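You operate a simulated robot arm through the tools that you are given. There is no shell and no other tool. Be economical: measure what you need, move in short steps, check, and stop when the job is done.

You run a simulated robot arm. Do the job below in one go: nothing can be reset, and whatever is moved stays where it is left.

## Task
Rinse the strainer basket clean, put it back and drain the sump.
Fine: rinse at the sink and shut its lever; the drain lever opens once the basket is in the grey frame and ends shut; no spill. Set down upright: strainer basket. Where these are worked on the way, their far stop is far enough and under half their travel is too little: drain lever. What is to be rubbed or washed off counts as gone when no trace of it is left.

Only the result counts: the job must be done as asked and must still hold three seconds after the hand-in. Knocking over, shifting, dropping, spilling or breaking anything else fails it.

## Robot
A 7-joint arm with a two-finger parallel gripper on a trunk, on a base that drives. Base frame: it is fixed to the floor where the robot stands at the start and does not move with it; the origin is under the middle of the robot, x ahead of it, y to its left, z up; the surface under the hand at the start is at about z = 0.8. Readings come in m, rad, newtons and seconds.
With the tool pointing down near the work surface it reaches from about 0.3 to 0.72 m from the robot's upright axis, wherever it stands. Its first joint turns from -2.897 to 2.897 rad. Places, roughly: drain lever [0.4, 0, 0.9]; grey frame [0.5, 0, 0.8]; sink lever [0.4, -1.8, 0.9]; sump gauge [0.4, -0.6, 0.7]; tub three [0.75, -1.25, 0.75]. Payload 3.43 kg.
The tool frame sits at the grasp point between the pads (the TCP): z along the fingers, y along the line on which they close. The tips reach 0.034 m beyond it. Largest opening 0.128 m; finger width 0.024, thickness 0.012; the body of the gripper, 0.048 by 0.13 m, starts 0.096 m behind the TCP.
Orientation is that of the tool frame in the base frame, as [roll, pitch, yaw] about the fixed x, y, z axes, in that order (R = Rz(yaw) Ry(pitch) Rx(roll)). With the fingers straight down and closing along the base's y, the tool's x points along the base's -x, its y along +y and its z along -z.

## Interface
- The arm moves only by the tool jog_arm. Its argument "series" is one flat list of numbers, 7 for each row, row after row: the opening, from 0 (shut) to 1 (fully open), then the shift along the tool's x, y, z in units of 50 mm (1.0 is 50 mm), then the turn, a rotation vector about the tool's x, y, z in units of 5 degrees (1.0 is 5 degrees). In form: [claw, x, y, z, rx, ry, rz, claw, x, y, z, rx, ry, rz, ...]. A call has 1 to 20 rows; each row shifts and turns the commanded pose from where the row before left it, along the tool's axes as they then stand. A call with a number of a shift or a turn outside -1 to 1 is refused whole. Rows are played at 5 a second. More than 0.05 m and 0.15 rad between two rows, or a gripper value outside its range, and nothing of the call is played. Where a pose cannot be reached the arm comes as near as it can. A force on the tool above 40 N (or 10 N above the force at the start of the call, whichever is more), or a blocked arm, ends the call early, and 0.2 s more pass. Each finger travels about 0.108 m/s and halts on what it meets, pressing with about 45 N; the grip force reading is that of the motor and also rises with nothing between the fingers. The clock runs only during rows and for 0.2 s after the last one: add rows that do not move to give the fingers time. The reply holds the time, the measured pose of the TCP, the force on the tool along the base axes, the opening and the grip force, in the units named above and with some noise, with the torque about the TCP (base axes, N m) and any sound that the robot's microphone picked up, and new pictures: "show" is both (left out), scene, wrist or none.
- Cameras (640 x 400 px; columns grow to the right, rows downward): "scene" is now at [-0.0179, 0.1001, 1.4344]; the picture's right is [-0.47, -0.88, 0.00], its down [-0.58, 0.31, -0.75] and it looks along [0.66, -0.36, -0.66] (base axes); focal length 255 px, centre (320, 200). "wrist" rides on the gripper at [0.076, -0.011, -0.16] in the tool frame; the picture's right is [0.15, 0.99, 0.00], its down [-0.88, 0.13, -0.46] and it looks along [-0.45, 0.07, 0.89] (tool axes); focal length 234 px, centre (320, 200). There is no depth. A picture from a camera that has moved, and an enlarged one, comes with that camera's place and axes in the base frame and with its lens.
- raise_lower(by): slides the trunk up (or, below 0, down) by that many m; the arm and the scene camera ride with it, the base frame stays. It gives what a move gives, with no picture.
- drive_base(legs): drives the robot by 1 to 6 legs, each [ahead, left, turn to the left] in m, m and rad, along the robot's own axes; the way and the turn of a leg run together, so that a leg with both is an arc; at most 1.5 m and 3.142 rad a leg. The arm and the cameras ride along, it lands a little off, and it stops where it bumps. It gives what a move gives, and a new picture of the scene camera.
- pan_tilt(pan, tilt): turns the head with the scene camera to pan (to the left, within 1.501 rad either way) and tilt (down, from -0.506 to 1.204), counted from straight ahead of the robot. It gives what a move gives, and a new picture of the scene camera.
- zoom(camera, box): a new picture of the part [left, top, right, bottom] of that camera's present view, enlarged. No time passes.
- job_done(): hands the job in; it is judged then, once.

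Go step by step. Nothing tells you exact positions but the pictures and the camera data: compare them with the known pose of the tool, close in by small moves and look again before you grip or let go. The budget is 120 turns and 260 pictures, counting those below and the enlarged ones. Unless the task says otherwise, let go and move clear before handing in, and close with one line.

The tools are called as a command line: name --argument value ..., lists and objects as JSON in quotes. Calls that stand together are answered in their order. jog_arm: Moves the arm, as the interface text tells. Its arguments: {"type":"object","properties":{"series":{"type":"array","items":{"type":"number"}},"show":{"type":"string","enum":["both","scene","wrist","none"]}},"required":["series"]} The other tools are called the same way: raise_lower (by) slides the trunk up or down; drive_base (legs) drives the base; pan_tilt (pan, tilt) turns the head that bears the scene camera; zoom (camera, box) takes an enlarged picture of a part of a camera's view; job_done () hands the job in.

At the start:

```text
time_s: 0.0
tcp_pos: [0.4214, -0.038, 1.0712]
orientation: [-3.14, 0.0, 3.141]
force: [0.7, 0.0, 0.1]
ft_torque: [0.0, -0.01, 0.02]
grip_width: 0.1278
grasp_force: 0.0
trunk travel left (down, up): [-0.15, 0.174]
robot x, y, heading: [-0.001, 0.0008, 0.002]
head pan, tilt: [-0.492, 0.717]
```

scene: 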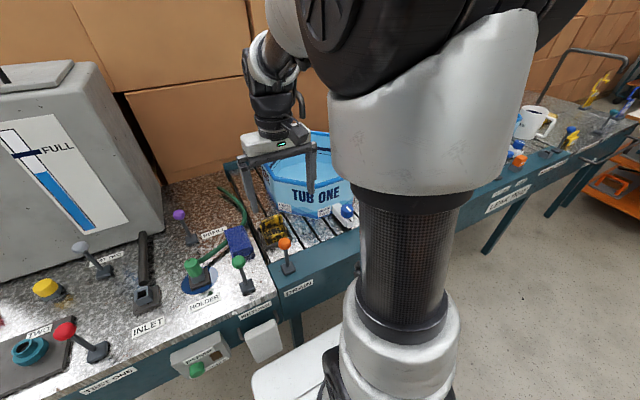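
wrist: 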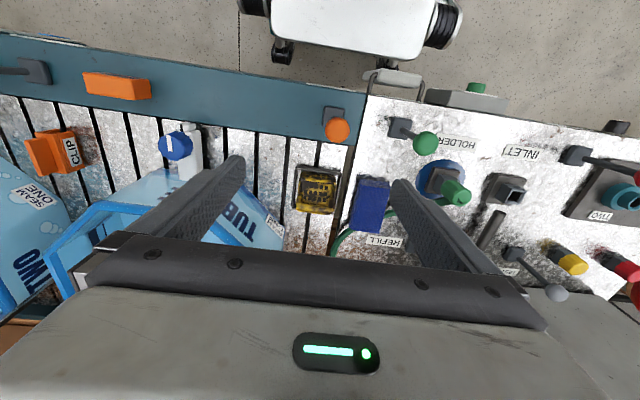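

I see a bench with levers, a tub and some kind of frame under the hand. I'll enlarge the views to find the basket, the frame and the drain lever.

zoom --camera "wrist" --box '[240, 80, 440, 280]'

zoom --camera "scene" --box '[140, 160, 380, 330]'

pan_tilt --pan -1.2 --tilt 0.5

```text
2.00 times, centred on (340, 180) of wrist
camera zoom: at [0.3466, -0.0496, 1.2294], right [-0.15, 0.99, 0.0], down [0.88, 0.13, 0.46], along [0.45, 0.07, -0.89], focal length 468 px, centre (280, 240)
```

zoom: 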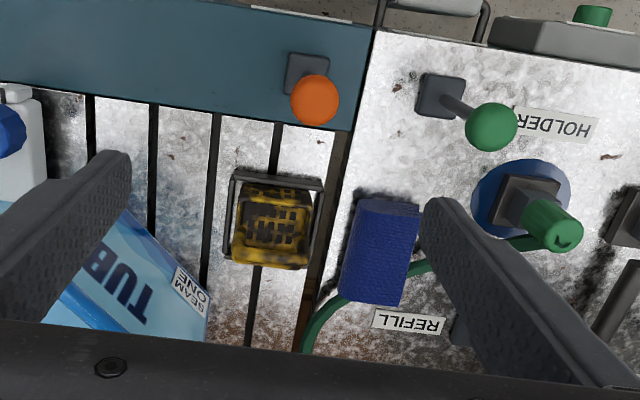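

```text
2.35 times, centred on (260, 245) of scene
camera zoom: at [-0.0179, 0.1001, 1.4344], right [-0.47, -0.88, 0.0], down [-0.58, 0.31, -0.75], along [0.66, -0.36, -0.66], focal length 600 px, centre (461, 94)
```

zoom: 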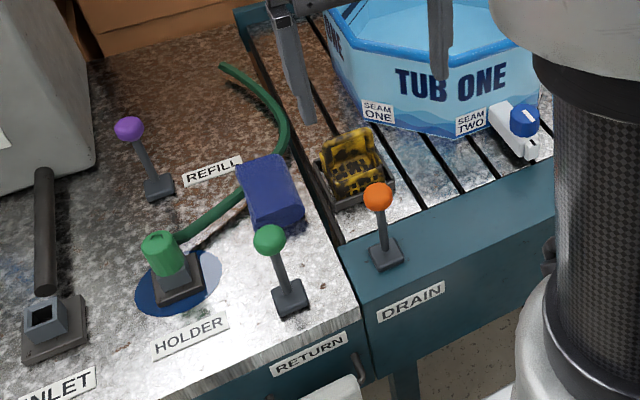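

```text
time_s: 1.1
tcp_pos: [0.4201, -0.0384, 1.0701]
orientation: [-3.141, 0.0, 3.141]
force: [-0.4, 0.5, -0.5]
ft_torque: [-0.03, -0.02, -0.02]
grip_width: 0.128
grasp_force: 0.0
trunk travel left (down, up): [-0.15, 0.174]
robot x, y, heading: [-0.0004, 0.0005, 0.001]
head pan, tilt: [-1.201, 0.499]
camera scene: at [-0.0591, 0.0551, 1.4536], right [-0.93, -0.36, 0.0], down [-0.17, 0.45, -0.88], along [0.32, -0.82, -0.48], focal length 255 px, centre (320, 200)
```

scene: 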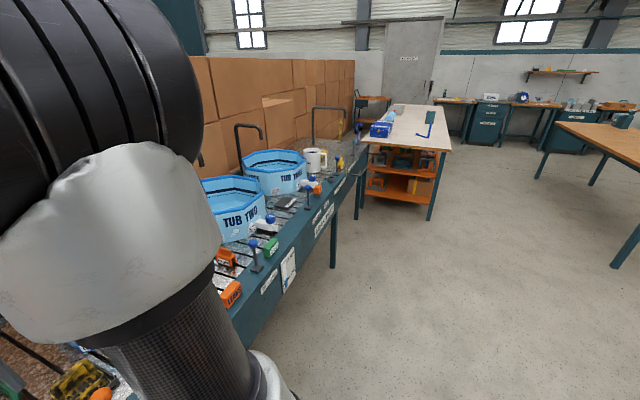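

The yellow basket sits in the grey frame near (0.53, -0.03), and the sink is further along the bench to the right. I'll put the hand over the basket to see it close up.

jog_arm --series '[1, -1, 0, 0, 0, 0, 0, 1, -1, 0, 0, 0, 0, 0, 1, 0, 0, 0, 0, 0, 0]'

zoom --camera "wrist" --box '[220, 120, 420, 260]'

zoom --camera "scene" --box '[190, 90, 390, 310]'

```text
time_s: 1.9
tcp_pos: [0.5241, -0.0388, 1.0721]
orientation: [3.141, 0.0, 3.141]
force: [0.3, -0.8, 0.0]
ft_torque: [-0.02, 0.02, -0.02]
grip_width: 0.1281
grasp_force: 0.0
trunk travel left (down, up): [-0.15, 0.174]
robot x, y, heading: [0.0016, -0.0018, 0.0]
head pan, tilt: [-1.201, 0.499]
camera scene: at [-0.0589, 0.0551, 1.4537], right [-0.93, -0.36, 0.0], down [-0.17, 0.45, -0.88], along [0.32, -0.82, -0.48], focal length 255 px, centre (320, 200)
camera wrist: at [0.4495, -0.0496, 1.2312], right [-0.15, 0.99, 0.0], down [0.88, 0.13, 0.46], along [0.45, 0.07, -0.89], focal length 234 px, centre (320, 200)
```

scene: 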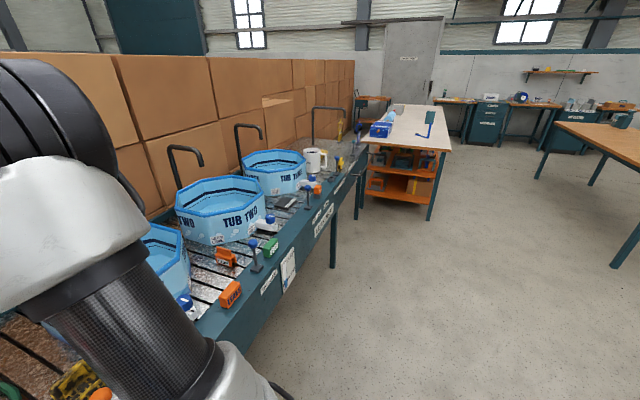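
wrist: 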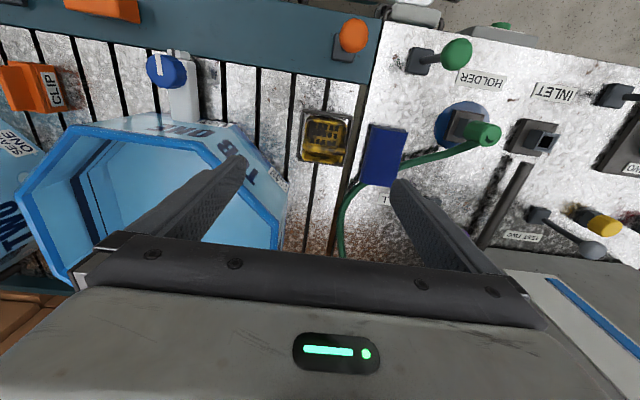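

```text
2.86 times, centred on (320, 190) of wrist
camera zoom: at [0.4495, -0.0496, 1.2312], right [-0.15, 0.99, 0.0], down [0.88, 0.13, 0.46], along [0.45, 0.07, -0.89], focal length 669 px, centre (320, 229)
```

zoom: 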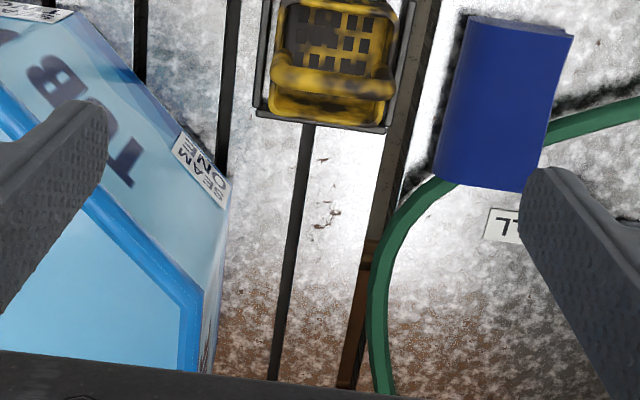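

```text
1.82 times, centred on (290, 200) of scene
camera zoom: at [-0.0589, 0.0551, 1.4537], right [-0.93, -0.36, 0.0], down [-0.17, 0.45, -0.88], along [0.32, -0.82, -0.48], focal length 463 px, centre (374, 200)
```

zoom: 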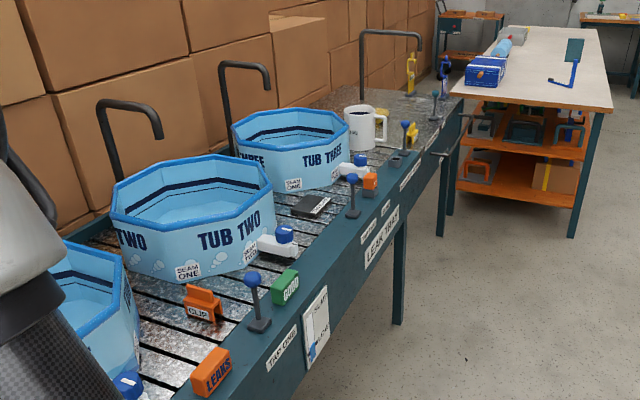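

The bench has three tubs, and the sink with its tall tap is at the far right end. I'll look back at the basket in more detail with the scene camera.

pan_tilt --pan -0.3 --tilt 0.8

zoom --camera "wrist" --box '[290, 90, 370, 180]'

```text
time_s: 3.1
tcp_pos: [0.5226, -0.0385, 1.073]
orientation: [3.141, 0.001, 3.14]
force: [0.3, -0.2, -0.2]
ft_torque: [0.01, 0.01, -0.02]
grip_width: 0.128
grasp_force: 0.1
trunk travel left (down, up): [-0.15, 0.174]
robot x, y, heading: [-0.0028, 0.001, -0.001]
head pan, tilt: [-0.3, 0.799]
camera scene: at [-0.015, 0.116, 1.4277], right [-0.3, -0.96, 0.0], down [-0.68, 0.21, -0.7], along [0.67, -0.21, -0.72], focal length 255 px, centre (320, 200)
```

scene: 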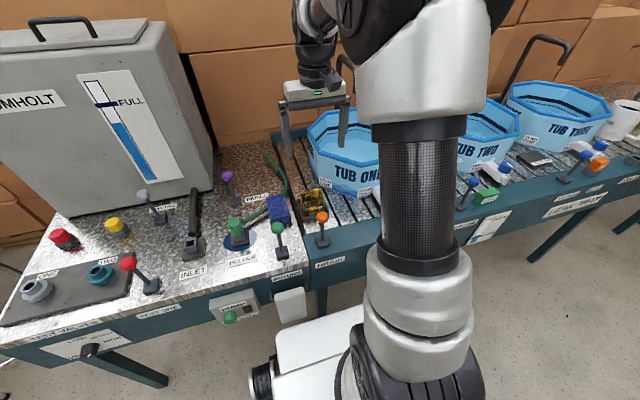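

```text
4.44 times, centred on (330, 135) of wrist
camera zoom: at [0.4489, -0.0497, 1.2314], right [-0.15, 0.99, 0.0], down [0.88, 0.13, 0.46], along [0.45, 0.07, -0.89], focal length 1041 px, centre (276, 489)
```

zoom: 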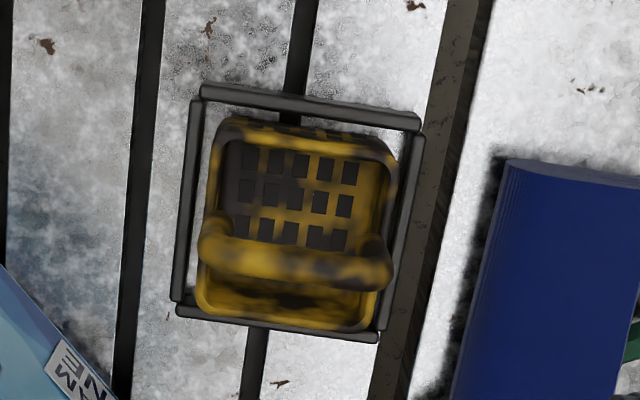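

zoom --camera "scene" --box '[265, 175, 345, 235]'

zoom --camera "scene" --box '[300, 180, 380, 290]'

```text
6.67 times, centred on (305, 205) of scene
camera zoom: at [-0.015, 0.116, 1.4277], right [-0.3, -0.96, 0.0], down [-0.68, 0.21, -0.7], along [0.67, -0.21, -0.72], focal length 1699 px, centre (420, 167)
```

zoom: 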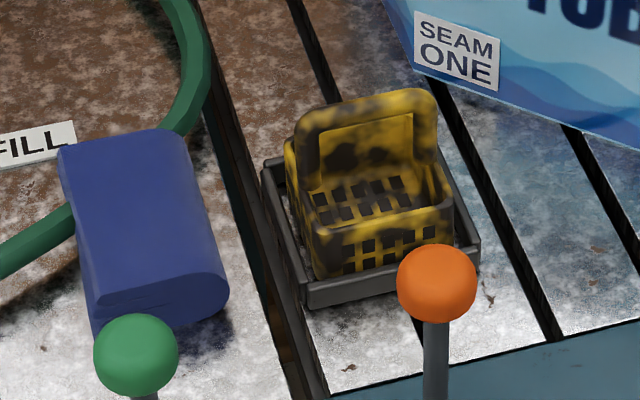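

```text
3.64 times, centred on (340, 235) of scene
camera zoom: at [-0.015, 0.116, 1.4277], right [-0.3, -0.96, 0.0], down [-0.68, 0.21, -0.7], along [0.67, -0.21, -0.72], focal length 927 px, centre (247, 73)
```

zoom: 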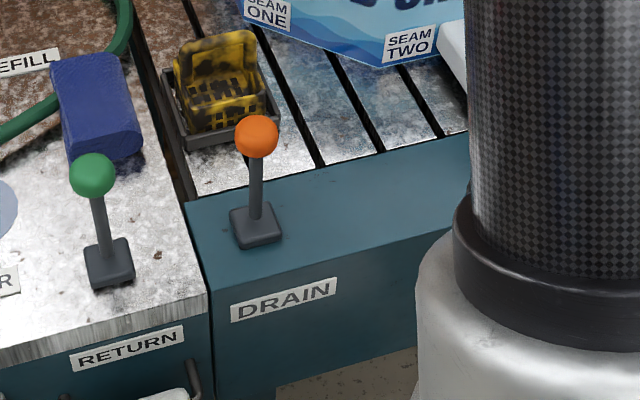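

The basket has an upright bail across y, with its top bar near (0.541, -0.03, 0.873). Before I choose a grip, I'll look at the sink.

pan_tilt --pan -1.2 --tilt 0.35

zoom --camera "scene" --box '[270, 110, 380, 220]'

zoom --camera "scene" --box '[190, 160, 330, 330]'

```text
time_s: 4.3
tcp_pos: [0.5244, -0.0393, 1.0724]
orientation: [3.142, 0.0, -3.141]
force: [0.9, -0.6, 0.1]
ft_torque: [0.01, 0.0, -0.02]
grip_width: 0.1279
grasp_force: 0.1
trunk travel left (down, up): [-0.15, 0.174]
robot x, y, heading: [0.0029, -0.0039, -0.0]
head pan, tilt: [-1.201, 0.351]
camera scene: at [-0.0584, 0.0531, 1.4673], right [-0.93, -0.36, 0.0], down [-0.12, 0.32, -0.94], along [0.34, -0.88, -0.34], focal length 255 px, centre (320, 200)
```

scene: 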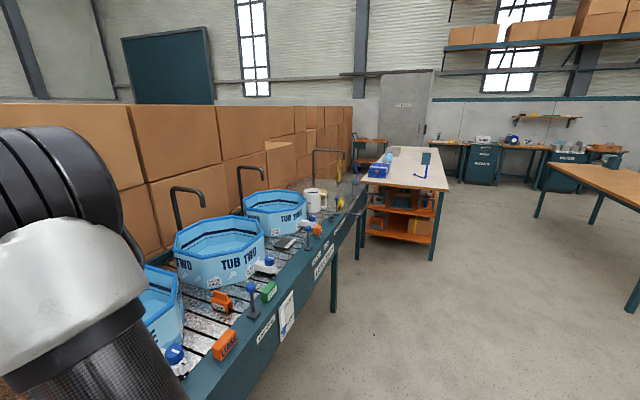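

```text
3.64 times, centred on (325, 165) of scene
camera zoom: at [-0.0584, 0.0531, 1.4673], right [-0.93, -0.36, 0.0], down [-0.12, 0.32, -0.94], along [0.34, -0.88, -0.34], focal length 927 px, centre (302, 327)
```

zoom: 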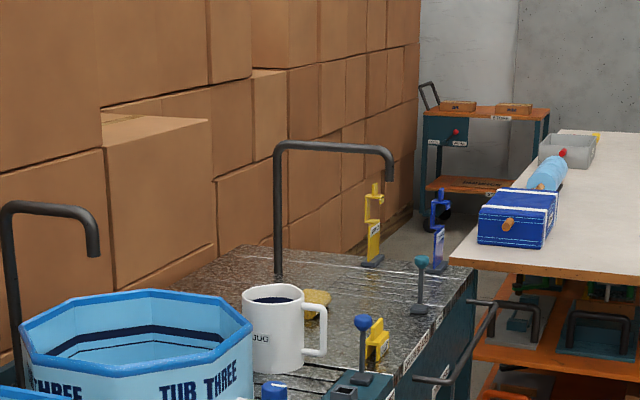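

```text
2.35 times, centred on (260, 245) of scene
camera zoom: at [-0.0584, 0.0531, 1.4673], right [-0.93, -0.36, 0.0], down [-0.12, 0.32, -0.94], along [0.34, -0.88, -0.34], focal length 600 px, centre (461, 94)
```

zoom: 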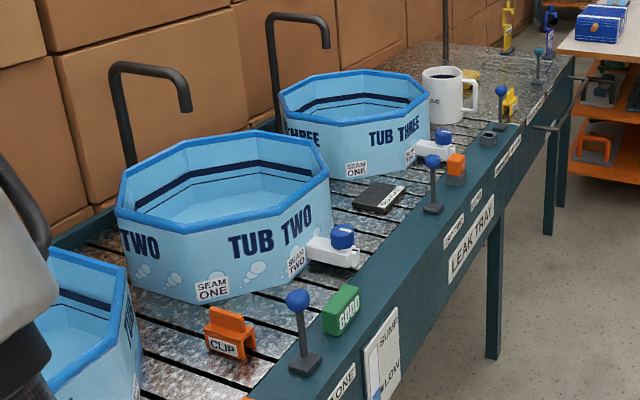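

The sink area has a tall spout and a teal lever, clear enough to work at. I'll turn the hand so the fingers close along x, astride the bail.

jog_arm --series '[0.5, -0.33, 0.18, 0, 0, 0, 1, 0.5, 0, 0, 0, 0, 0, 1, 0.5, 0, 0, 0, 0, 0, 1, 0.5, 0, 0, 0, 0, 0, 1, 0.5, 0, 0, 0, 0, 0, 1, 0.5, 0, 0, 0, 0, 0, 1, 0.5, 0, 0, 0, 0, 0, 1, 0.5, 0, 0, 0, 0, 0, 1, 0.5, 0, 0, 0, 0, 0, 1, 0.5, 0, 0, 0, 0, 0, 1, 0.5, 0, 0, 0, 0, 0, 1, 0.5, 0, 0, 0, 0, 0, 1, 0.5, 0, 0, 0, 0, 0, 1, 0.5, 0, 0, 0, 0, 0, 1, 0.5, 0, 0, 0, 0, 0, 1, 0.5, 0, 0, 0, 0, 0, 1, 0.5, 0, 0, 0, 0, 0, 1, 0.5, 0, 0, 0, 0, 0, 1, 0.5, 0, 0, 1, 0, 0, 0, 0.5, 0, 0, 0, 0, 0, 0]' --show "wrist"

```text
time_s: 8.5
tcp_pos: [0.5395, -0.0302, 1.0172]
orientation: [3.141, 0.0, 1.57]
force: [-0.5, 1.2, -0.1]
ft_torque: [0.02, 0.04, -0.05]
grip_width: 0.0642
grasp_force: 0.0
trunk travel left (down, up): [-0.15, 0.174]
robot x, y, heading: [-0.0002, 0.0007, -0.002]
head pan, tilt: [-1.201, 0.351]
camera wrist: at [0.5288, 0.046, 1.1775], right [0.99, 0.15, 0.0], down [0.13, -0.88, 0.46], along [0.07, -0.45, -0.89], focal length 234 px, centre (320, 200)
```

wrist: 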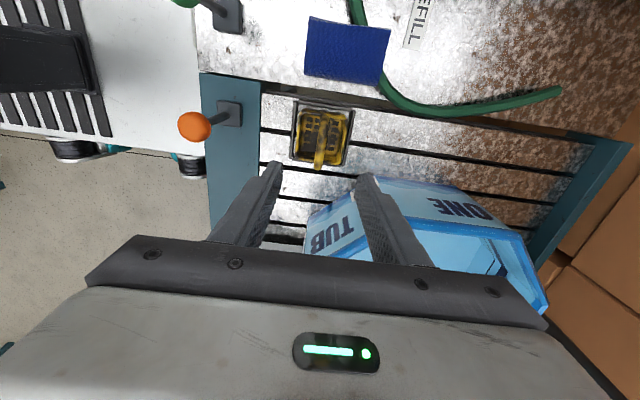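

The hand is turned and the bail lies between the fingers. I'll descend part of the way and check.

jog_arm --series '[0.5, 0, 0, 1, 0, 0, 0, 0.5, 0, 0, 1, 0, 0, 0, 0.5, 0, 0, 0, 0, 0, 0]' --show "wrist"

zoom --camera "wrist" --box '[240, 100, 400, 230]'

```text
time_s: 9.3
tcp_pos: [0.5394, -0.0286, 0.9224]
orientation: [-3.141, -0.001, 1.569]
force: [0.4, -0.4, 0.2]
ft_torque: [0.02, 0.03, -0.02]
grip_width: 0.0638
grasp_force: 0.1
trunk travel left (down, up): [-0.15, 0.174]
robot x, y, heading: [-0.0012, -0.0025, 0.003]
head pan, tilt: [-1.201, 0.351]
camera wrist: at [0.5287, 0.0471, 1.0819], right [0.99, 0.15, 0.0], down [0.13, -0.88, 0.46], along [0.07, -0.45, -0.89], focal length 234 px, centre (320, 200)
```

wrist: 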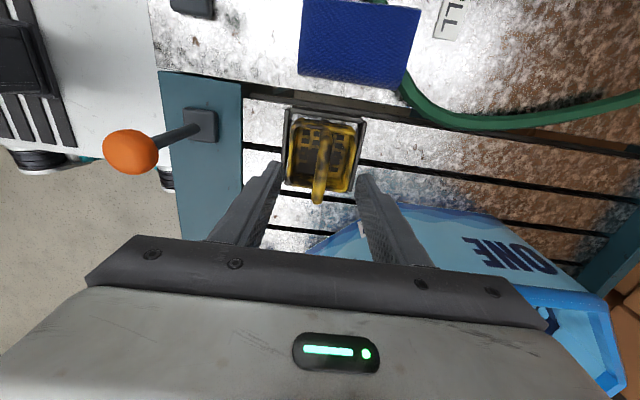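

```text
3.08 times, centred on (320, 165) of wrist
camera zoom: at [0.5287, 0.0471, 1.0819], right [0.99, 0.15, 0.0], down [0.13, -0.88, 0.46], along [0.07, -0.45, -0.89], focal length 720 px, centre (320, 308)
```

zoom: 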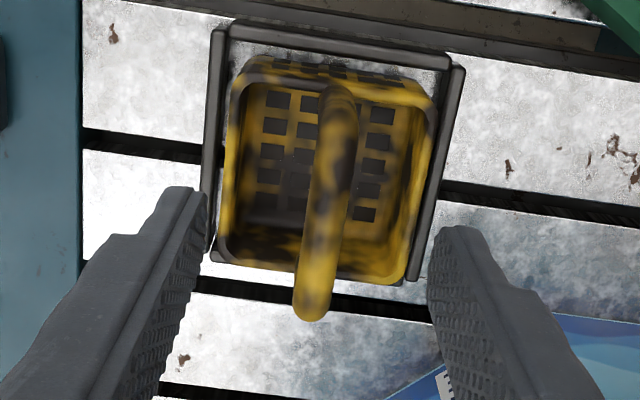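

jog_arm --series '[0.33, -0.1, 0, 0, 0, 0, 0, 0.33, 0, 0, 0.38, 0, 0, 0, 0.33, 0, 0, 0.38, 0, 0, 0, 0.33, 0, 0, 0, 0, 0, 0, 0, 0, 0, 0, 0, 0, 0, 0, 0, 0, 0, 0, 0, 0, 0, 0, 0, 0, 0, 0, 0]' --show "wrist"

zoom --camera "wrist" --box '[240, 100, 400, 230]'

```text
time_s: 10.9
tcp_pos: [0.5383, -0.0358, 0.8811]
orientation: [-3.141, 0.0, 1.572]
force: [-0.4, -0.1, 0.5]
ft_torque: [-0.03, -0.03, -0.01]
grip_width: 0.0107
grasp_force: 44.2
trunk travel left (down, up): [-0.15, 0.174]
robot x, y, heading: [0.0012, -0.0014, 0.004]
head pan, tilt: [-1.201, 0.351]
camera wrist: at [0.528, 0.0413, 1.0392], right [0.99, 0.15, 0.0], down [0.13, -0.88, 0.46], along [0.07, -0.45, -0.89], focal length 234 px, centre (320, 200)
```

wrist: 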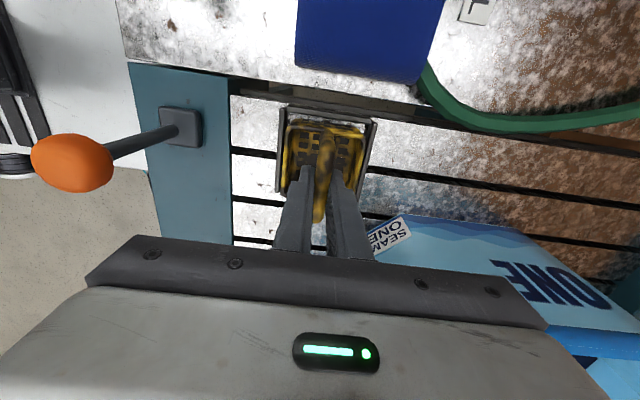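

```text
3.08 times, centred on (320, 165) of wrist
camera zoom: at [0.528, 0.0413, 1.0392], right [0.99, 0.15, 0.0], down [0.13, -0.88, 0.46], along [0.07, -0.45, -0.89], focal length 720 px, centre (320, 308)
```

zoom: 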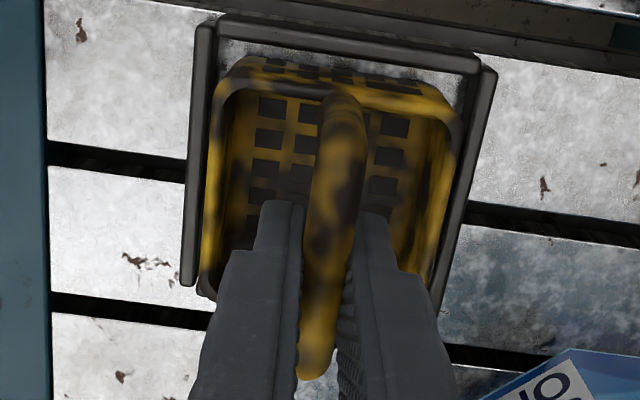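

The bail is held (10.7 mm, 44 N). I'll lift it straight up and check.

jog_arm --series '[0, 0, 0, -0.3, 0, 0, 0, 0, 0, 0, -0.7, 0, 0, 0, 0, 0, 0, -1, 0, 0, 0, 0, 0, 0, -1, 0, 0, 0, 0, 0, 0, -1, 0, 0, 0, 0, 0, 0, -1, 0, 0, 0, 0, 0, -1, 0, 0, 0, 0, 0, 0, -1, 0, 0, 0, 0, 0, 0, 0, 0, 0, 0, 0]' --show "wrist"

pan_tilt --pan -0.3 --tilt 0.6

```text
time_s: 12.9
tcp_pos: [0.4367, -0.0324, 1.1248]
orientation: [3.142, 0.0, 1.571]
force: [-0.2, 0.2, 0.1]
ft_torque: [-0.03, -0.01, -0.01]
grip_width: 0.0104
grasp_force: 44.0
trunk travel left (down, up): [-0.15, 0.174]
robot x, y, heading: [-0.0005, -0.0001, -0.001]
head pan, tilt: [-1.201, 0.351]
camera wrist: at [0.4265, 0.0435, 1.2834], right [0.99, 0.15, 0.0], down [0.13, -0.88, 0.46], along [0.07, -0.45, -0.89], focal length 234 px, centre (320, 200)
```

wrist: 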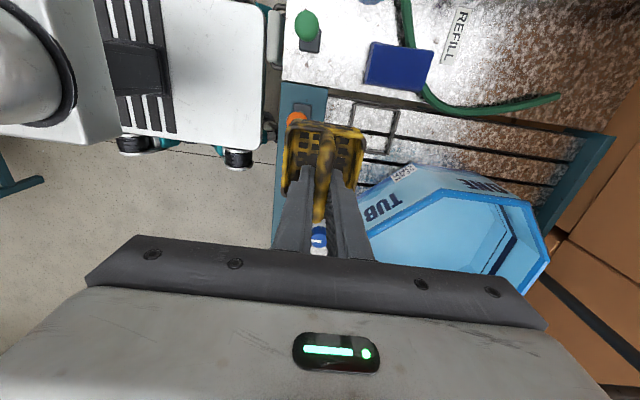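

```text
time_s: 14.1
tcp_pos: [0.4383, -0.0321, 1.1239]
orientation: [3.14, 0.0, 1.572]
force: [0.6, 0.7, -0.7]
ft_torque: [0.0, 0.01, -0.02]
grip_width: 0.0106
grasp_force: 44.4
trunk travel left (down, up): [-0.15, 0.174]
robot x, y, heading: [0.0014, 0.0012, 0.002]
head pan, tilt: [-0.3, 0.6]
camera scene: at [-0.0077, 0.1137, 1.4446], right [-0.3, -0.96, 0.0], down [-0.54, 0.17, -0.83], along [0.79, -0.24, -0.56], focal length 255 px, centre (320, 200)
```

scene: 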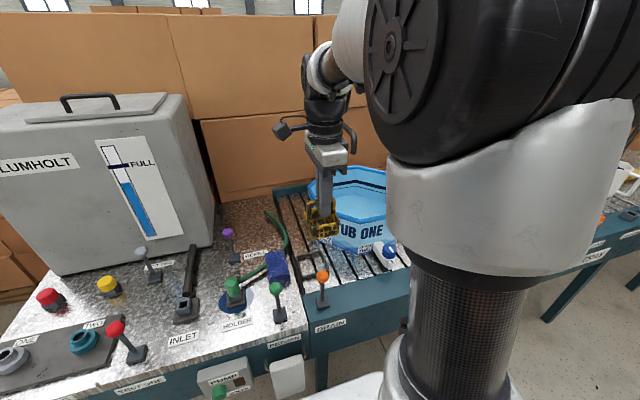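

The basket is in hand. I'll drive right along the bench toward the sink and look.

drive_base --legs '[[0, -1.4, 0]]'

pan_tilt --pan -0.75 --tilt 0.6

```text
time_s: 27.7
tcp_pos: [0.4183, -1.4487, 1.1247]
orientation: [3.141, 0.0, 1.543]
force: [0.4, 0.5, -1.4]
ft_torque: [-0.05, 0.01, -0.01]
grip_width: 0.0105
grasp_force: 44.2
trunk travel left (down, up): [-0.15, 0.174]
robot x, y, heading: [-0.0205, -1.4024, -0.024]
head pan, tilt: [-0.3, 0.6]
camera scene: at [-0.0234, -1.2907, 1.4446], right [-0.32, -0.95, 0.0], down [-0.54, 0.18, -0.83], along [0.78, -0.27, -0.56], focal length 255 px, centre (320, 200)
```

scene: 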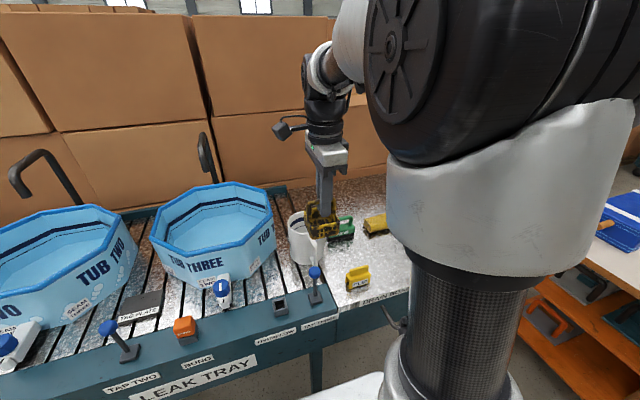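

```text
time_s: 28.6
tcp_pos: [0.4182, -1.45, 1.1247]
orientation: [3.14, -0.001, 1.544]
force: [-0.3, 0.4, -1.1]
ft_torque: [-0.01, 0.01, 0.02]
grip_width: 0.0103
grasp_force: 44.0
trunk travel left (down, up): [-0.15, 0.174]
robot x, y, heading: [-0.02, -1.4057, -0.022]
head pan, tilt: [-0.75, 0.6]
camera scene: at [-0.0441, -1.3242, 1.4446], right [-0.7, -0.71, 0.0], down [-0.4, 0.4, -0.83], along [0.59, -0.58, -0.56], focal length 255 px, centre (320, 200)
```

scene: 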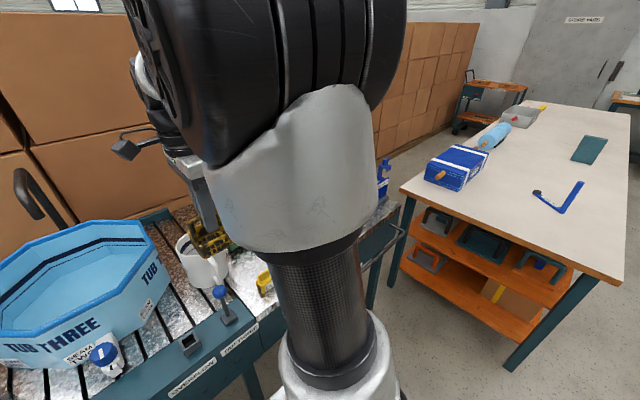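

The arm hides the sink from the head camera. I'll drive on a little, correct the heading and use both cameras.

drive_base --legs '[[0.02, -0.2, 0.022]]'

pan_tilt --pan -0.25 --tilt 0.6

jog_arm --series '[0, 0, 0, 0, 0, 0, 0]' --show "wrist"

```text
time_s: 31.2
tcp_pos: [0.4358, -1.6387, 1.1248]
orientation: [-3.141, -0.001, 1.57]
force: [-0.5, -0.3, -1.1]
ft_torque: [0.0, 0.02, -0.01]
grip_width: 0.0107
grasp_force: 44.3
trunk travel left (down, up): [-0.15, 0.174]
robot x, y, heading: [-0.0004, -1.6027, 0.0]
head pan, tilt: [-0.75, 0.6]
camera scene: at [-0.0295, -1.5258, 1.4446], right [-0.68, -0.73, 0.0], down [-0.41, 0.39, -0.83], along [0.6, -0.56, -0.56], focal length 255 px, centre (320, 200)
```

scene: 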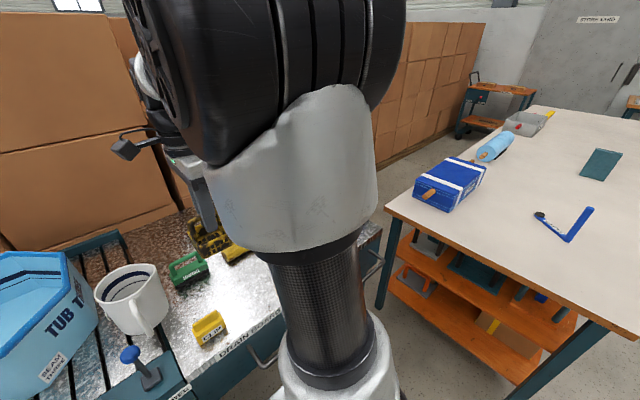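

```text
time_s: 32.1
tcp_pos: [0.4357, -1.6384, 1.1249]
orientation: [-3.141, 0.001, 1.571]
force: [0.4, 0.9, -0.6]
ft_torque: [0.0, -0.01, 0.01]
grip_width: 0.0107
grasp_force: 44.3
trunk travel left (down, up): [-0.15, 0.174]
robot x, y, heading: [0.0014, -1.603, -0.0]
head pan, tilt: [-0.25, 0.6]
camera scene: at [-0.0085, -1.4875, 1.4446], right [-0.25, -0.97, 0.0], down [-0.55, 0.14, -0.83], along [0.8, -0.21, -0.56], focal length 255 px, centre (320, 200)
```

scene: 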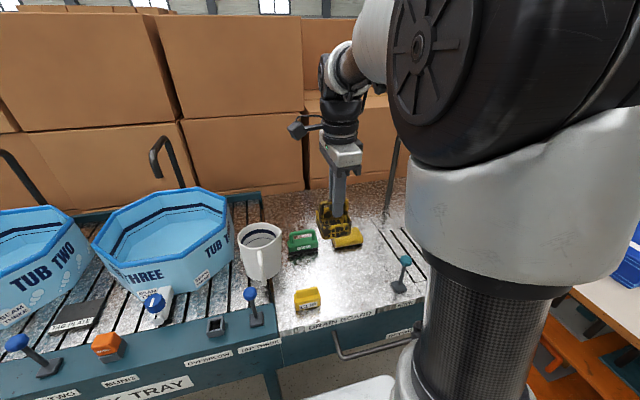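

```text
time_s: 32.5
tcp_pos: [0.4351, -1.6389, 1.1246]
orientation: [-3.14, 0.001, 1.571]
force: [0.1, 0.1, -1.1]
ft_torque: [-0.02, -0.03, 0.0]
grip_width: 0.0105
grasp_force: 44.5
trunk travel left (down, up): [-0.15, 0.174]
robot x, y, heading: [-0.0044, -1.6047, -0.001]
head pan, tilt: [-0.25, 0.6]
camera wrist: at [0.425, -1.5623, 1.2832], right [0.99, 0.15, 0.0], down [0.13, -0.88, 0.46], along [0.07, -0.45, -0.89], focal length 234 px, centre (320, 200)
```

wrist: 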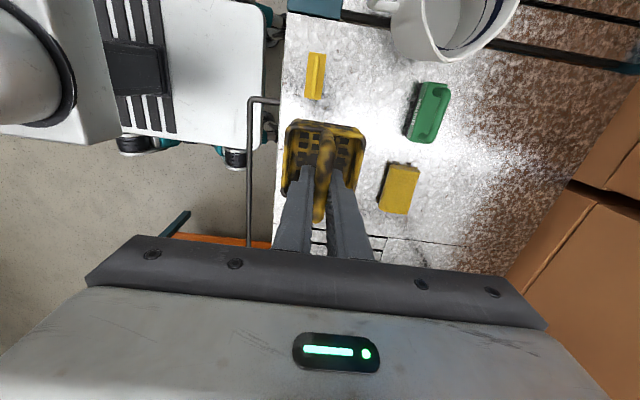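

The slotted sink is near (0.56, -1.97), with its teal lever in front and the spout still hidden. I'll back off and turn right so the camera can look past the arm.

drive_base --legs '[[-0.3, 0, 0], [0, 0, -0.9]]'

pan_tilt --pan 0.2 --tilt 0.5

```text
time_s: 37.0
tcp_pos: [-0.0676, -1.9769, 1.1257]
orientation: [-3.14, 0.002, 0.635]
force: [-0.4, -1.1, -0.6]
ft_torque: [-0.01, 0.02, -0.01]
grip_width: 0.0107
grasp_force: 43.8
trunk travel left (down, up): [-0.15, 0.174]
robot x, y, heading: [-0.3019, -1.603, -0.939]
head pan, tilt: [-0.25, 0.6]
camera scene: at [-0.2102, -1.531, 1.4446], right [-0.93, -0.37, 0.0], down [-0.21, 0.52, -0.83], along [0.31, -0.76, -0.56], focal length 255 px, centre (320, 200)
```

scene: 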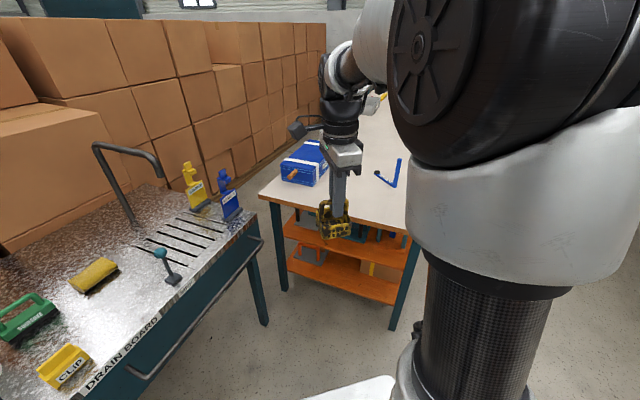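

```text
time_s: 37.9
tcp_pos: [-0.0672, -1.9764, 1.1238]
orientation: [-3.142, 0.002, 0.634]
force: [0.1, 0.8, -0.4]
ft_torque: [0.04, 0.01, 0.02]
grip_width: 0.0105
grasp_force: 43.8
trunk travel left (down, up): [-0.15, 0.174]
robot x, y, heading: [-0.303, -1.5999, -0.939]
head pan, tilt: [0.201, 0.499]
camera scene: at [-0.1759, -1.5102, 1.4537], right [-0.67, -0.74, 0.0], down [-0.35, 0.32, -0.88], along [0.65, -0.59, -0.48], focal length 255 px, centre (320, 200)
```

scene: 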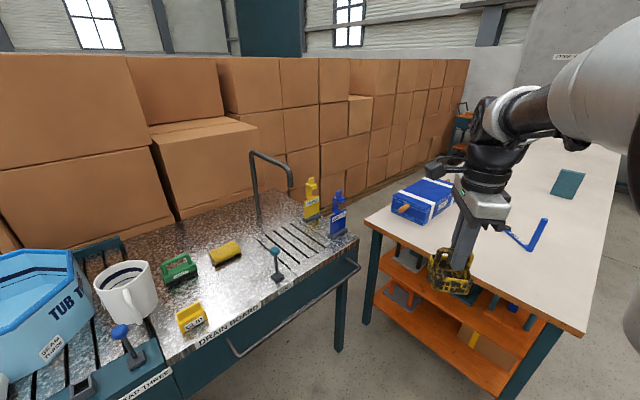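

zoom --camera "scene" --box '[225, 140, 365, 300]'

zoom --camera "scene" --box '[415, 180, 515, 305]'

```text
2.50 times, centred on (295, 220) of scene
camera zoom: at [-0.1759, -1.5102, 1.4537], right [-0.67, -0.74, 0.0], down [-0.35, 0.32, -0.88], along [0.65, -0.59, -0.48], focal length 637 px, centre (382, 150)
```

zoom: 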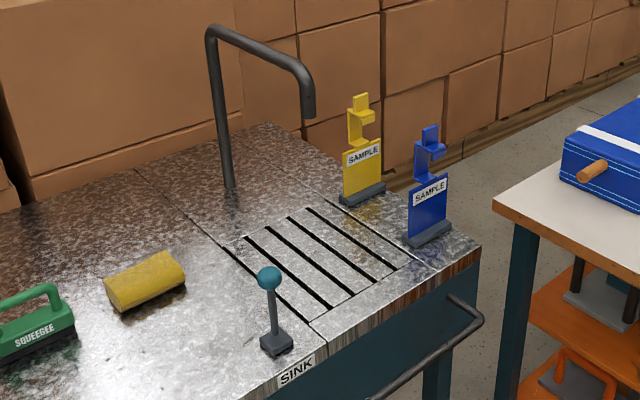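

```text
3.20 times, centred on (465, 242) of scene
camera zoom: at [-0.1759, -1.5102, 1.4537], right [-0.67, -0.74, 0.0], down [-0.35, 0.32, -0.88], along [0.65, -0.59, -0.48], focal length 815 px, centre (-144, 64)
```

zoom: 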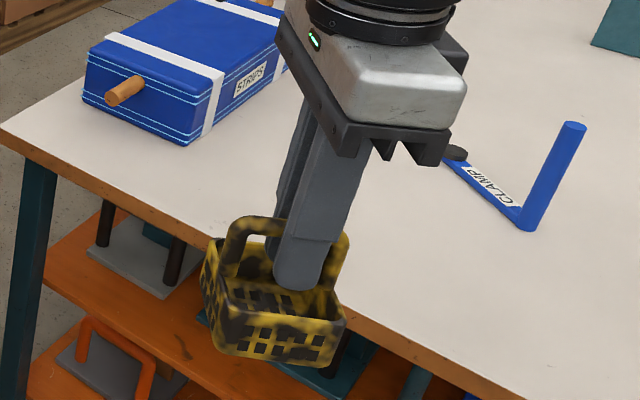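

The spout ends near (0.526, -2.0, 1.05) above the grate, and the lever is at (0.397, -1.835). The hand held upright would hit the spout, so I'll set the basket on the drain board, open the lever, and regrip at a tilt for rinsing.

drive_base --legs '[[0, 0, 0.939], [0.3, -0.1, 0]]'

jog_arm --series '[0, 0, 0, 0, 0, 0, 0]' --show "wrist"

```text
time_s: 42.5
tcp_pos: [0.4345, -1.7413, 1.1237]
orientation: [3.141, 0.0, 1.569]
force: [-0.8, 0.7, -0.9]
ft_torque: [0.0, 0.01, 0.02]
grip_width: 0.0106
grasp_force: 44.3
trunk travel left (down, up): [-0.15, 0.174]
robot x, y, heading: [-0.0037, -1.7102, -0.004]
head pan, tilt: [0.201, 0.499]
camera scene: at [-0.0053, -1.5499, 1.4537], right [0.2, -0.98, 0.0], down [-0.47, -0.09, -0.88], along [0.86, 0.17, -0.48], focal length 255 px, centre (320, 200)
```

scene: 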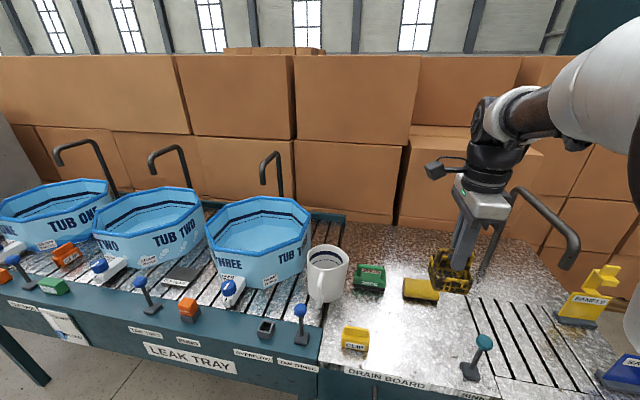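

```text
time_s: 42.9
tcp_pos: [0.4354, -1.7414, 1.124]
orientation: [3.141, 0.0, 1.569]
force: [0.3, -0.1, -1.4]
ft_torque: [0.0, 0.0, -0.02]
grip_width: 0.0106
grasp_force: 43.6
trunk travel left (down, up): [-0.15, 0.174]
robot x, y, heading: [-0.0006, -1.7052, -0.008]
head pan, tilt: [0.201, 0.499]
camera wrist: at [0.4246, -1.6649, 1.2833], right [0.99, 0.15, 0.0], down [0.13, -0.88, 0.46], along [0.07, -0.45, -0.89], focal length 234 px, centre (320, 200)
```

wrist: 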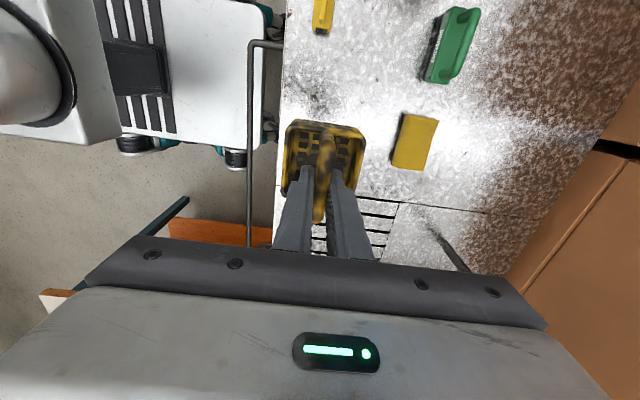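

Heading is good and the board under the basket is free. I'll set the basket down around (0.46, -1.68).

jog_arm --series '[0, 0.6, 0.5, 0, 0, 0, 0, 0, 0.6, 0, 1, 0, 0, 0, 0, 0, 0, 1, 0, 0, 0, 0, 0, 0, 1, 0, 0, 0, 0, 0, 0, 1, 0, 0, 0, 0, 0, 0, 0.5, 0, 0, 0, 0, 0, 0, 0, 0, 0, 0]' --show "scene"

zoom --camera "scene" --box '[380, 250, 520, 380]'

```text
refused: row 2 steps farther than a row can; nothing moved
```

```text
3.08 times, centred on (450, 315) of scene
camera zoom: at [-0.0052, -1.5499, 1.4537], right [0.2, -0.98, 0.0], down [-0.47, -0.09, -0.88], along [0.86, 0.17, -0.48], focal length 784 px, centre (-80, -154)
```

zoom: 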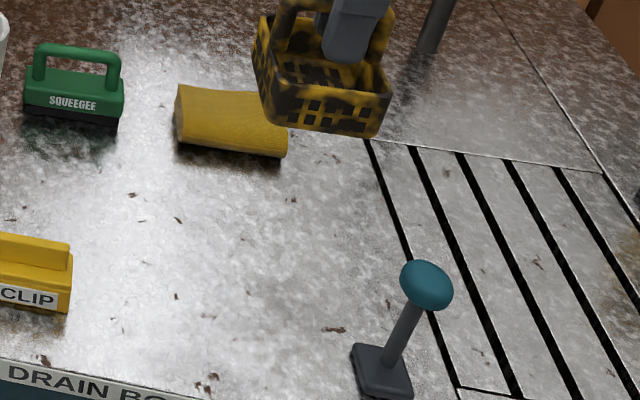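

jog_arm --series '[0, 0.6, 0.5, 0, 0, 0, 0, 0, 0.6, 0, 0, 0, 0, 0, 0, 0, 0, 1, 0, 0, 0, 0, 0, 0, 1, 0, 0, 0, 0, 0, 0, 1, 0, 0, 0, 0, 0, 0, 1, 0, 0, 0, 0, 0, 0, 0.5, 0, 0, 0, 0, 0, 0, 0, 0, 0, 0]' --show "scene"

zoom --camera "scene" --box '[360, 230, 500, 380]'

```text
time_s: 44.7
tcp_pos: [0.4596, -1.6826, 0.9017]
orientation: [-3.141, 0.0, 1.57]
force: [-0.3, 0.4, -1.1]
ft_torque: [0.0, 0.01, -0.02]
grip_width: 0.0104
grasp_force: 44.0
trunk travel left (down, up): [-0.15, 0.174]
robot x, y, heading: [-0.0038, -1.7089, -0.004]
head pan, tilt: [0.201, 0.499]
camera scene: at [-0.0052, -1.5499, 1.4537], right [0.2, -0.98, 0.0], down [-0.47, -0.09, -0.88], along [0.86, 0.17, -0.48], focal length 255 px, centre (320, 200)
```

scene: 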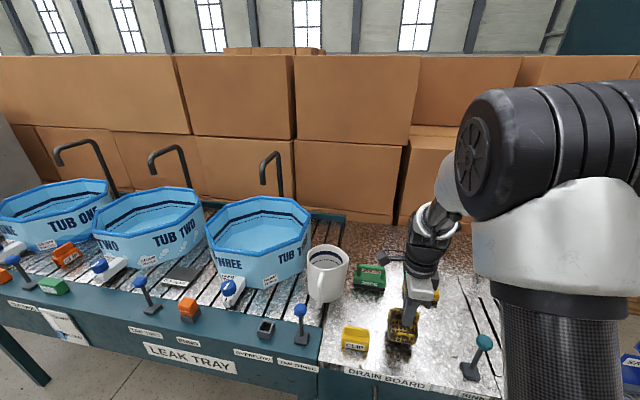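

```text
2.67 times, centred on (430, 305) of scene
camera zoom: at [-0.0052, -1.5499, 1.4537], right [0.2, -0.98, 0.0], down [-0.47, -0.09, -0.88], along [0.86, 0.17, -0.48], focal length 680 px, centre (27, -80)
```

zoom: 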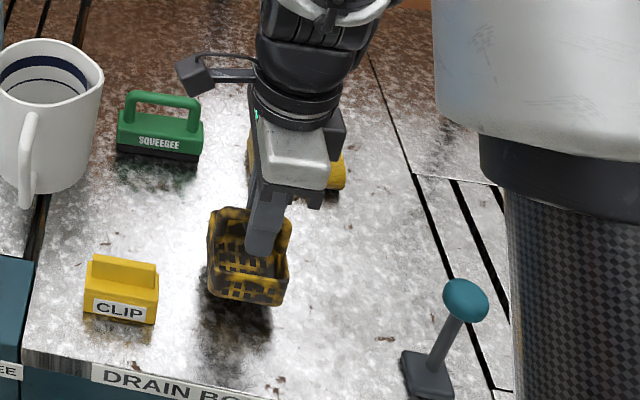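

jog_arm --series '[0, 0, 0, 0.1, 0, 0, 0, 0, 0, 0, 0.1, 0, 0, 0, 0, 0, 0, 0.1, 0, 0, 0, 0, 0, 0, 0.08, 0, 0, 0, 0, 0, 0, 0, 0, 0, 0]' --show "scene"

zoom --camera "scene" --box '[360, 230, 500, 380]'

```text
time_s: 45.9
tcp_pos: [0.4593, -1.6809, 0.8807]
orientation: [-3.141, 0.001, 1.569]
force: [-0.7, -0.1, 0.0]
ft_torque: [-0.01, 0.0, -0.01]
grip_width: 0.0105
grasp_force: 44.5
trunk travel left (down, up): [-0.15, 0.174]
robot x, y, heading: [-0.0018, -1.7064, -0.001]
head pan, tilt: [0.201, 0.499]
camera scene: at [-0.0052, -1.5499, 1.4537], right [0.2, -0.98, 0.0], down [-0.47, -0.09, -0.88], along [0.86, 0.17, -0.48], focal length 255 px, centre (320, 200)
```

scene: 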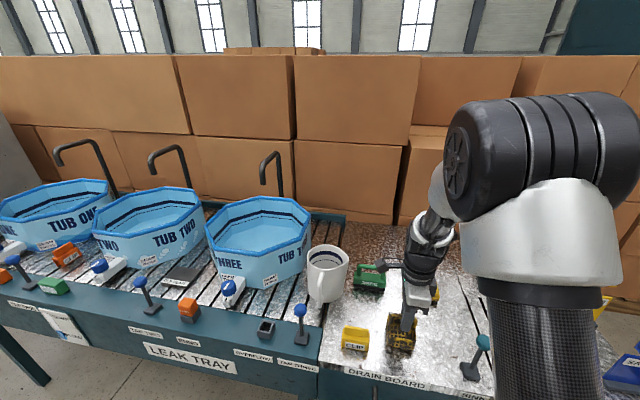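

```text
2.67 times, centred on (430, 305) of scene
camera zoom: at [-0.0052, -1.5499, 1.4537], right [0.2, -0.98, 0.0], down [-0.47, -0.09, -0.88], along [0.86, 0.17, -0.48], focal length 680 px, centre (27, -80)
```

zoom: 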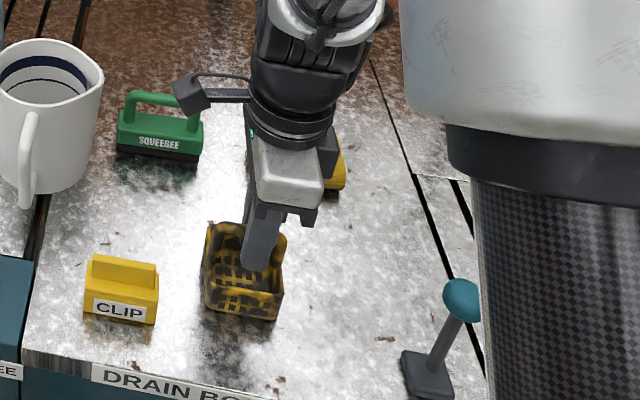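

The basket rests on the board, its weight off the hand. I'll open a little, rise clear, and move above the sink lever.

jog_arm --series '[0.33, 0, 0, 0, 0, 0, 0, 0.33, 0, 0, 0, 0, 0, 0, 0.33, 0, 0, 0, 0, 0, 0, 0.33, 0, 0, -0.5, 0, 0, 0, 0.33, 0, 0, -1, 0, 0, 0, 0.33, 0, 0, -1, 0, 0, 0, 0.4, 0, 0, -0.5, 0, 0, 0, 0.5, -1, 0, 0, 0, 0, 0, 0.5, -1, -0.4, 0, 0, 0, 0, 0.5, -1, -0.8, 0, 0, 0, 0, 0.5, 0, 0, 0, 0, 0, 0]'

zoom --camera "scene" --box '[360, 230, 500, 380]'

zoom --camera "wrist" --box '[200, 80, 400, 250]'

```text
refused: row 9 steps farther than a row can; nothing moved
```

```text
2.67 times, centred on (430, 305) of scene
camera zoom: at [-0.0052, -1.5499, 1.4537], right [0.2, -0.98, 0.0], down [-0.47, -0.09, -0.88], along [0.86, 0.17, -0.48], focal length 680 px, centre (27, -80)
```

zoom: 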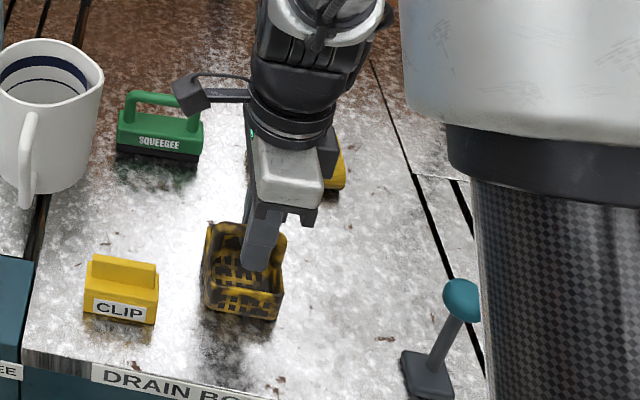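

```text
2.35 times, centred on (300, 165) of wrist
camera zoom: at [0.4495, -1.605, 1.0392], right [0.99, 0.15, 0.0], down [0.13, -0.88, 0.46], along [0.07, -0.45, -0.89], focal length 551 px, centre (367, 282)
```

zoom: 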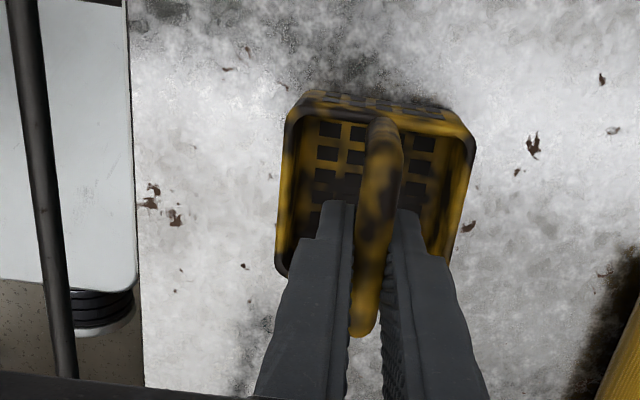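

A diagonal step was too long, so I'll split it into shorter rows.

jog_arm --series '[0.33, 0, 0, 0, 0, 0, 0, 0.33, 0, 0, 0, 0, 0, 0, 0.33, 0, 0, 0, 0, 0, 0, 0.33, 0, 0, -0.5, 0, 0, 0, 0.33, 0, 0, -1, 0, 0, 0, 0.33, 0, 0, -1, 0, 0, 0, 0.4, 0, 0, -0.5, 0, 0, 0, 0.5, -1, 0, 0, 0, 0, 0, 0.5, -0.9, -0.4, 0, 0, 0, 0, 0.5, -0.6, -0.8, 0, 0, 0, 0, 0.5, -0.6, 0, 0, 0, 0, 0, 0.5, 0, 0, 0, 0, 0, 0]'

zoom --camera "wrist" --box '[200, 80, 400, 250]'

```text
time_s: 48.5
tcp_pos: [0.4003, -1.8363, 1.0308]
orientation: [-3.141, 0.001, 1.571]
force: [0.2, -0.3, 0.1]
ft_torque: [-0.04, 0.0, 0.02]
grip_width: 0.064
grasp_force: 0.1
trunk travel left (down, up): [-0.15, 0.174]
robot x, y, heading: [-0.0044, -1.7063, -0.004]
head pan, tilt: [0.201, 0.499]
camera scene: at [-0.0052, -1.55, 1.4537], right [0.2, -0.98, 0.0], down [-0.47, -0.09, -0.88], along [0.86, 0.17, -0.48], focal length 255 px, centre (320, 200)
camera wrist: at [0.3892, -1.7608, 1.1886], right [0.99, 0.15, 0.0], down [0.13, -0.88, 0.46], along [0.07, -0.45, -0.89], focal length 234 px, centre (320, 200)
```

scene: 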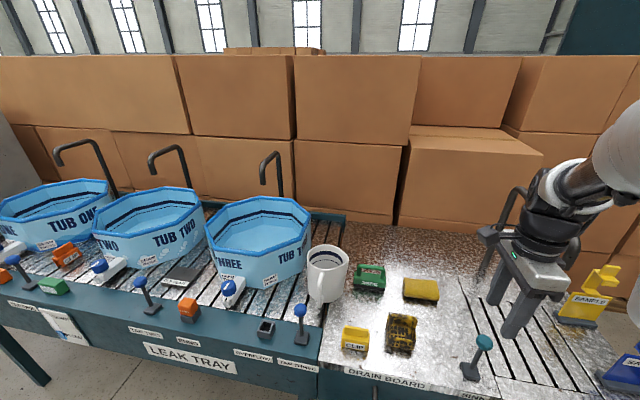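
wrist: 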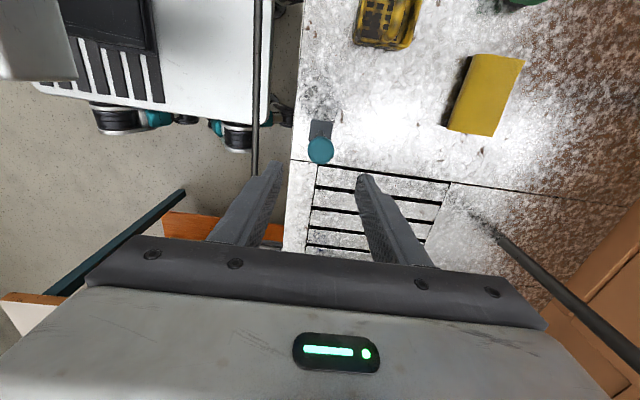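

```text
2.35 times, centred on (300, 165) of wrist
camera zoom: at [0.3892, -1.7608, 1.1886], right [0.99, 0.15, 0.0], down [0.13, -0.88, 0.46], along [0.07, -0.45, -0.89], focal length 551 px, centre (367, 282)
```

zoom: 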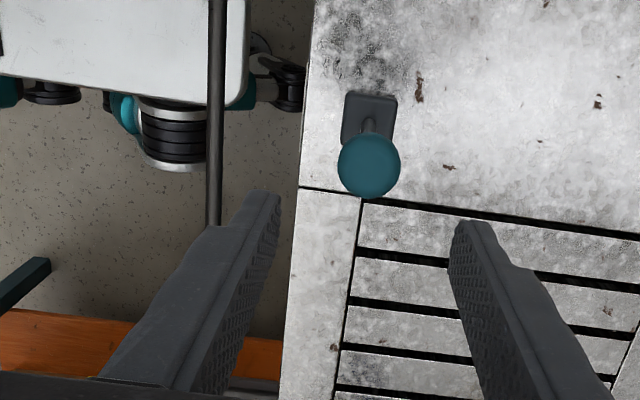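

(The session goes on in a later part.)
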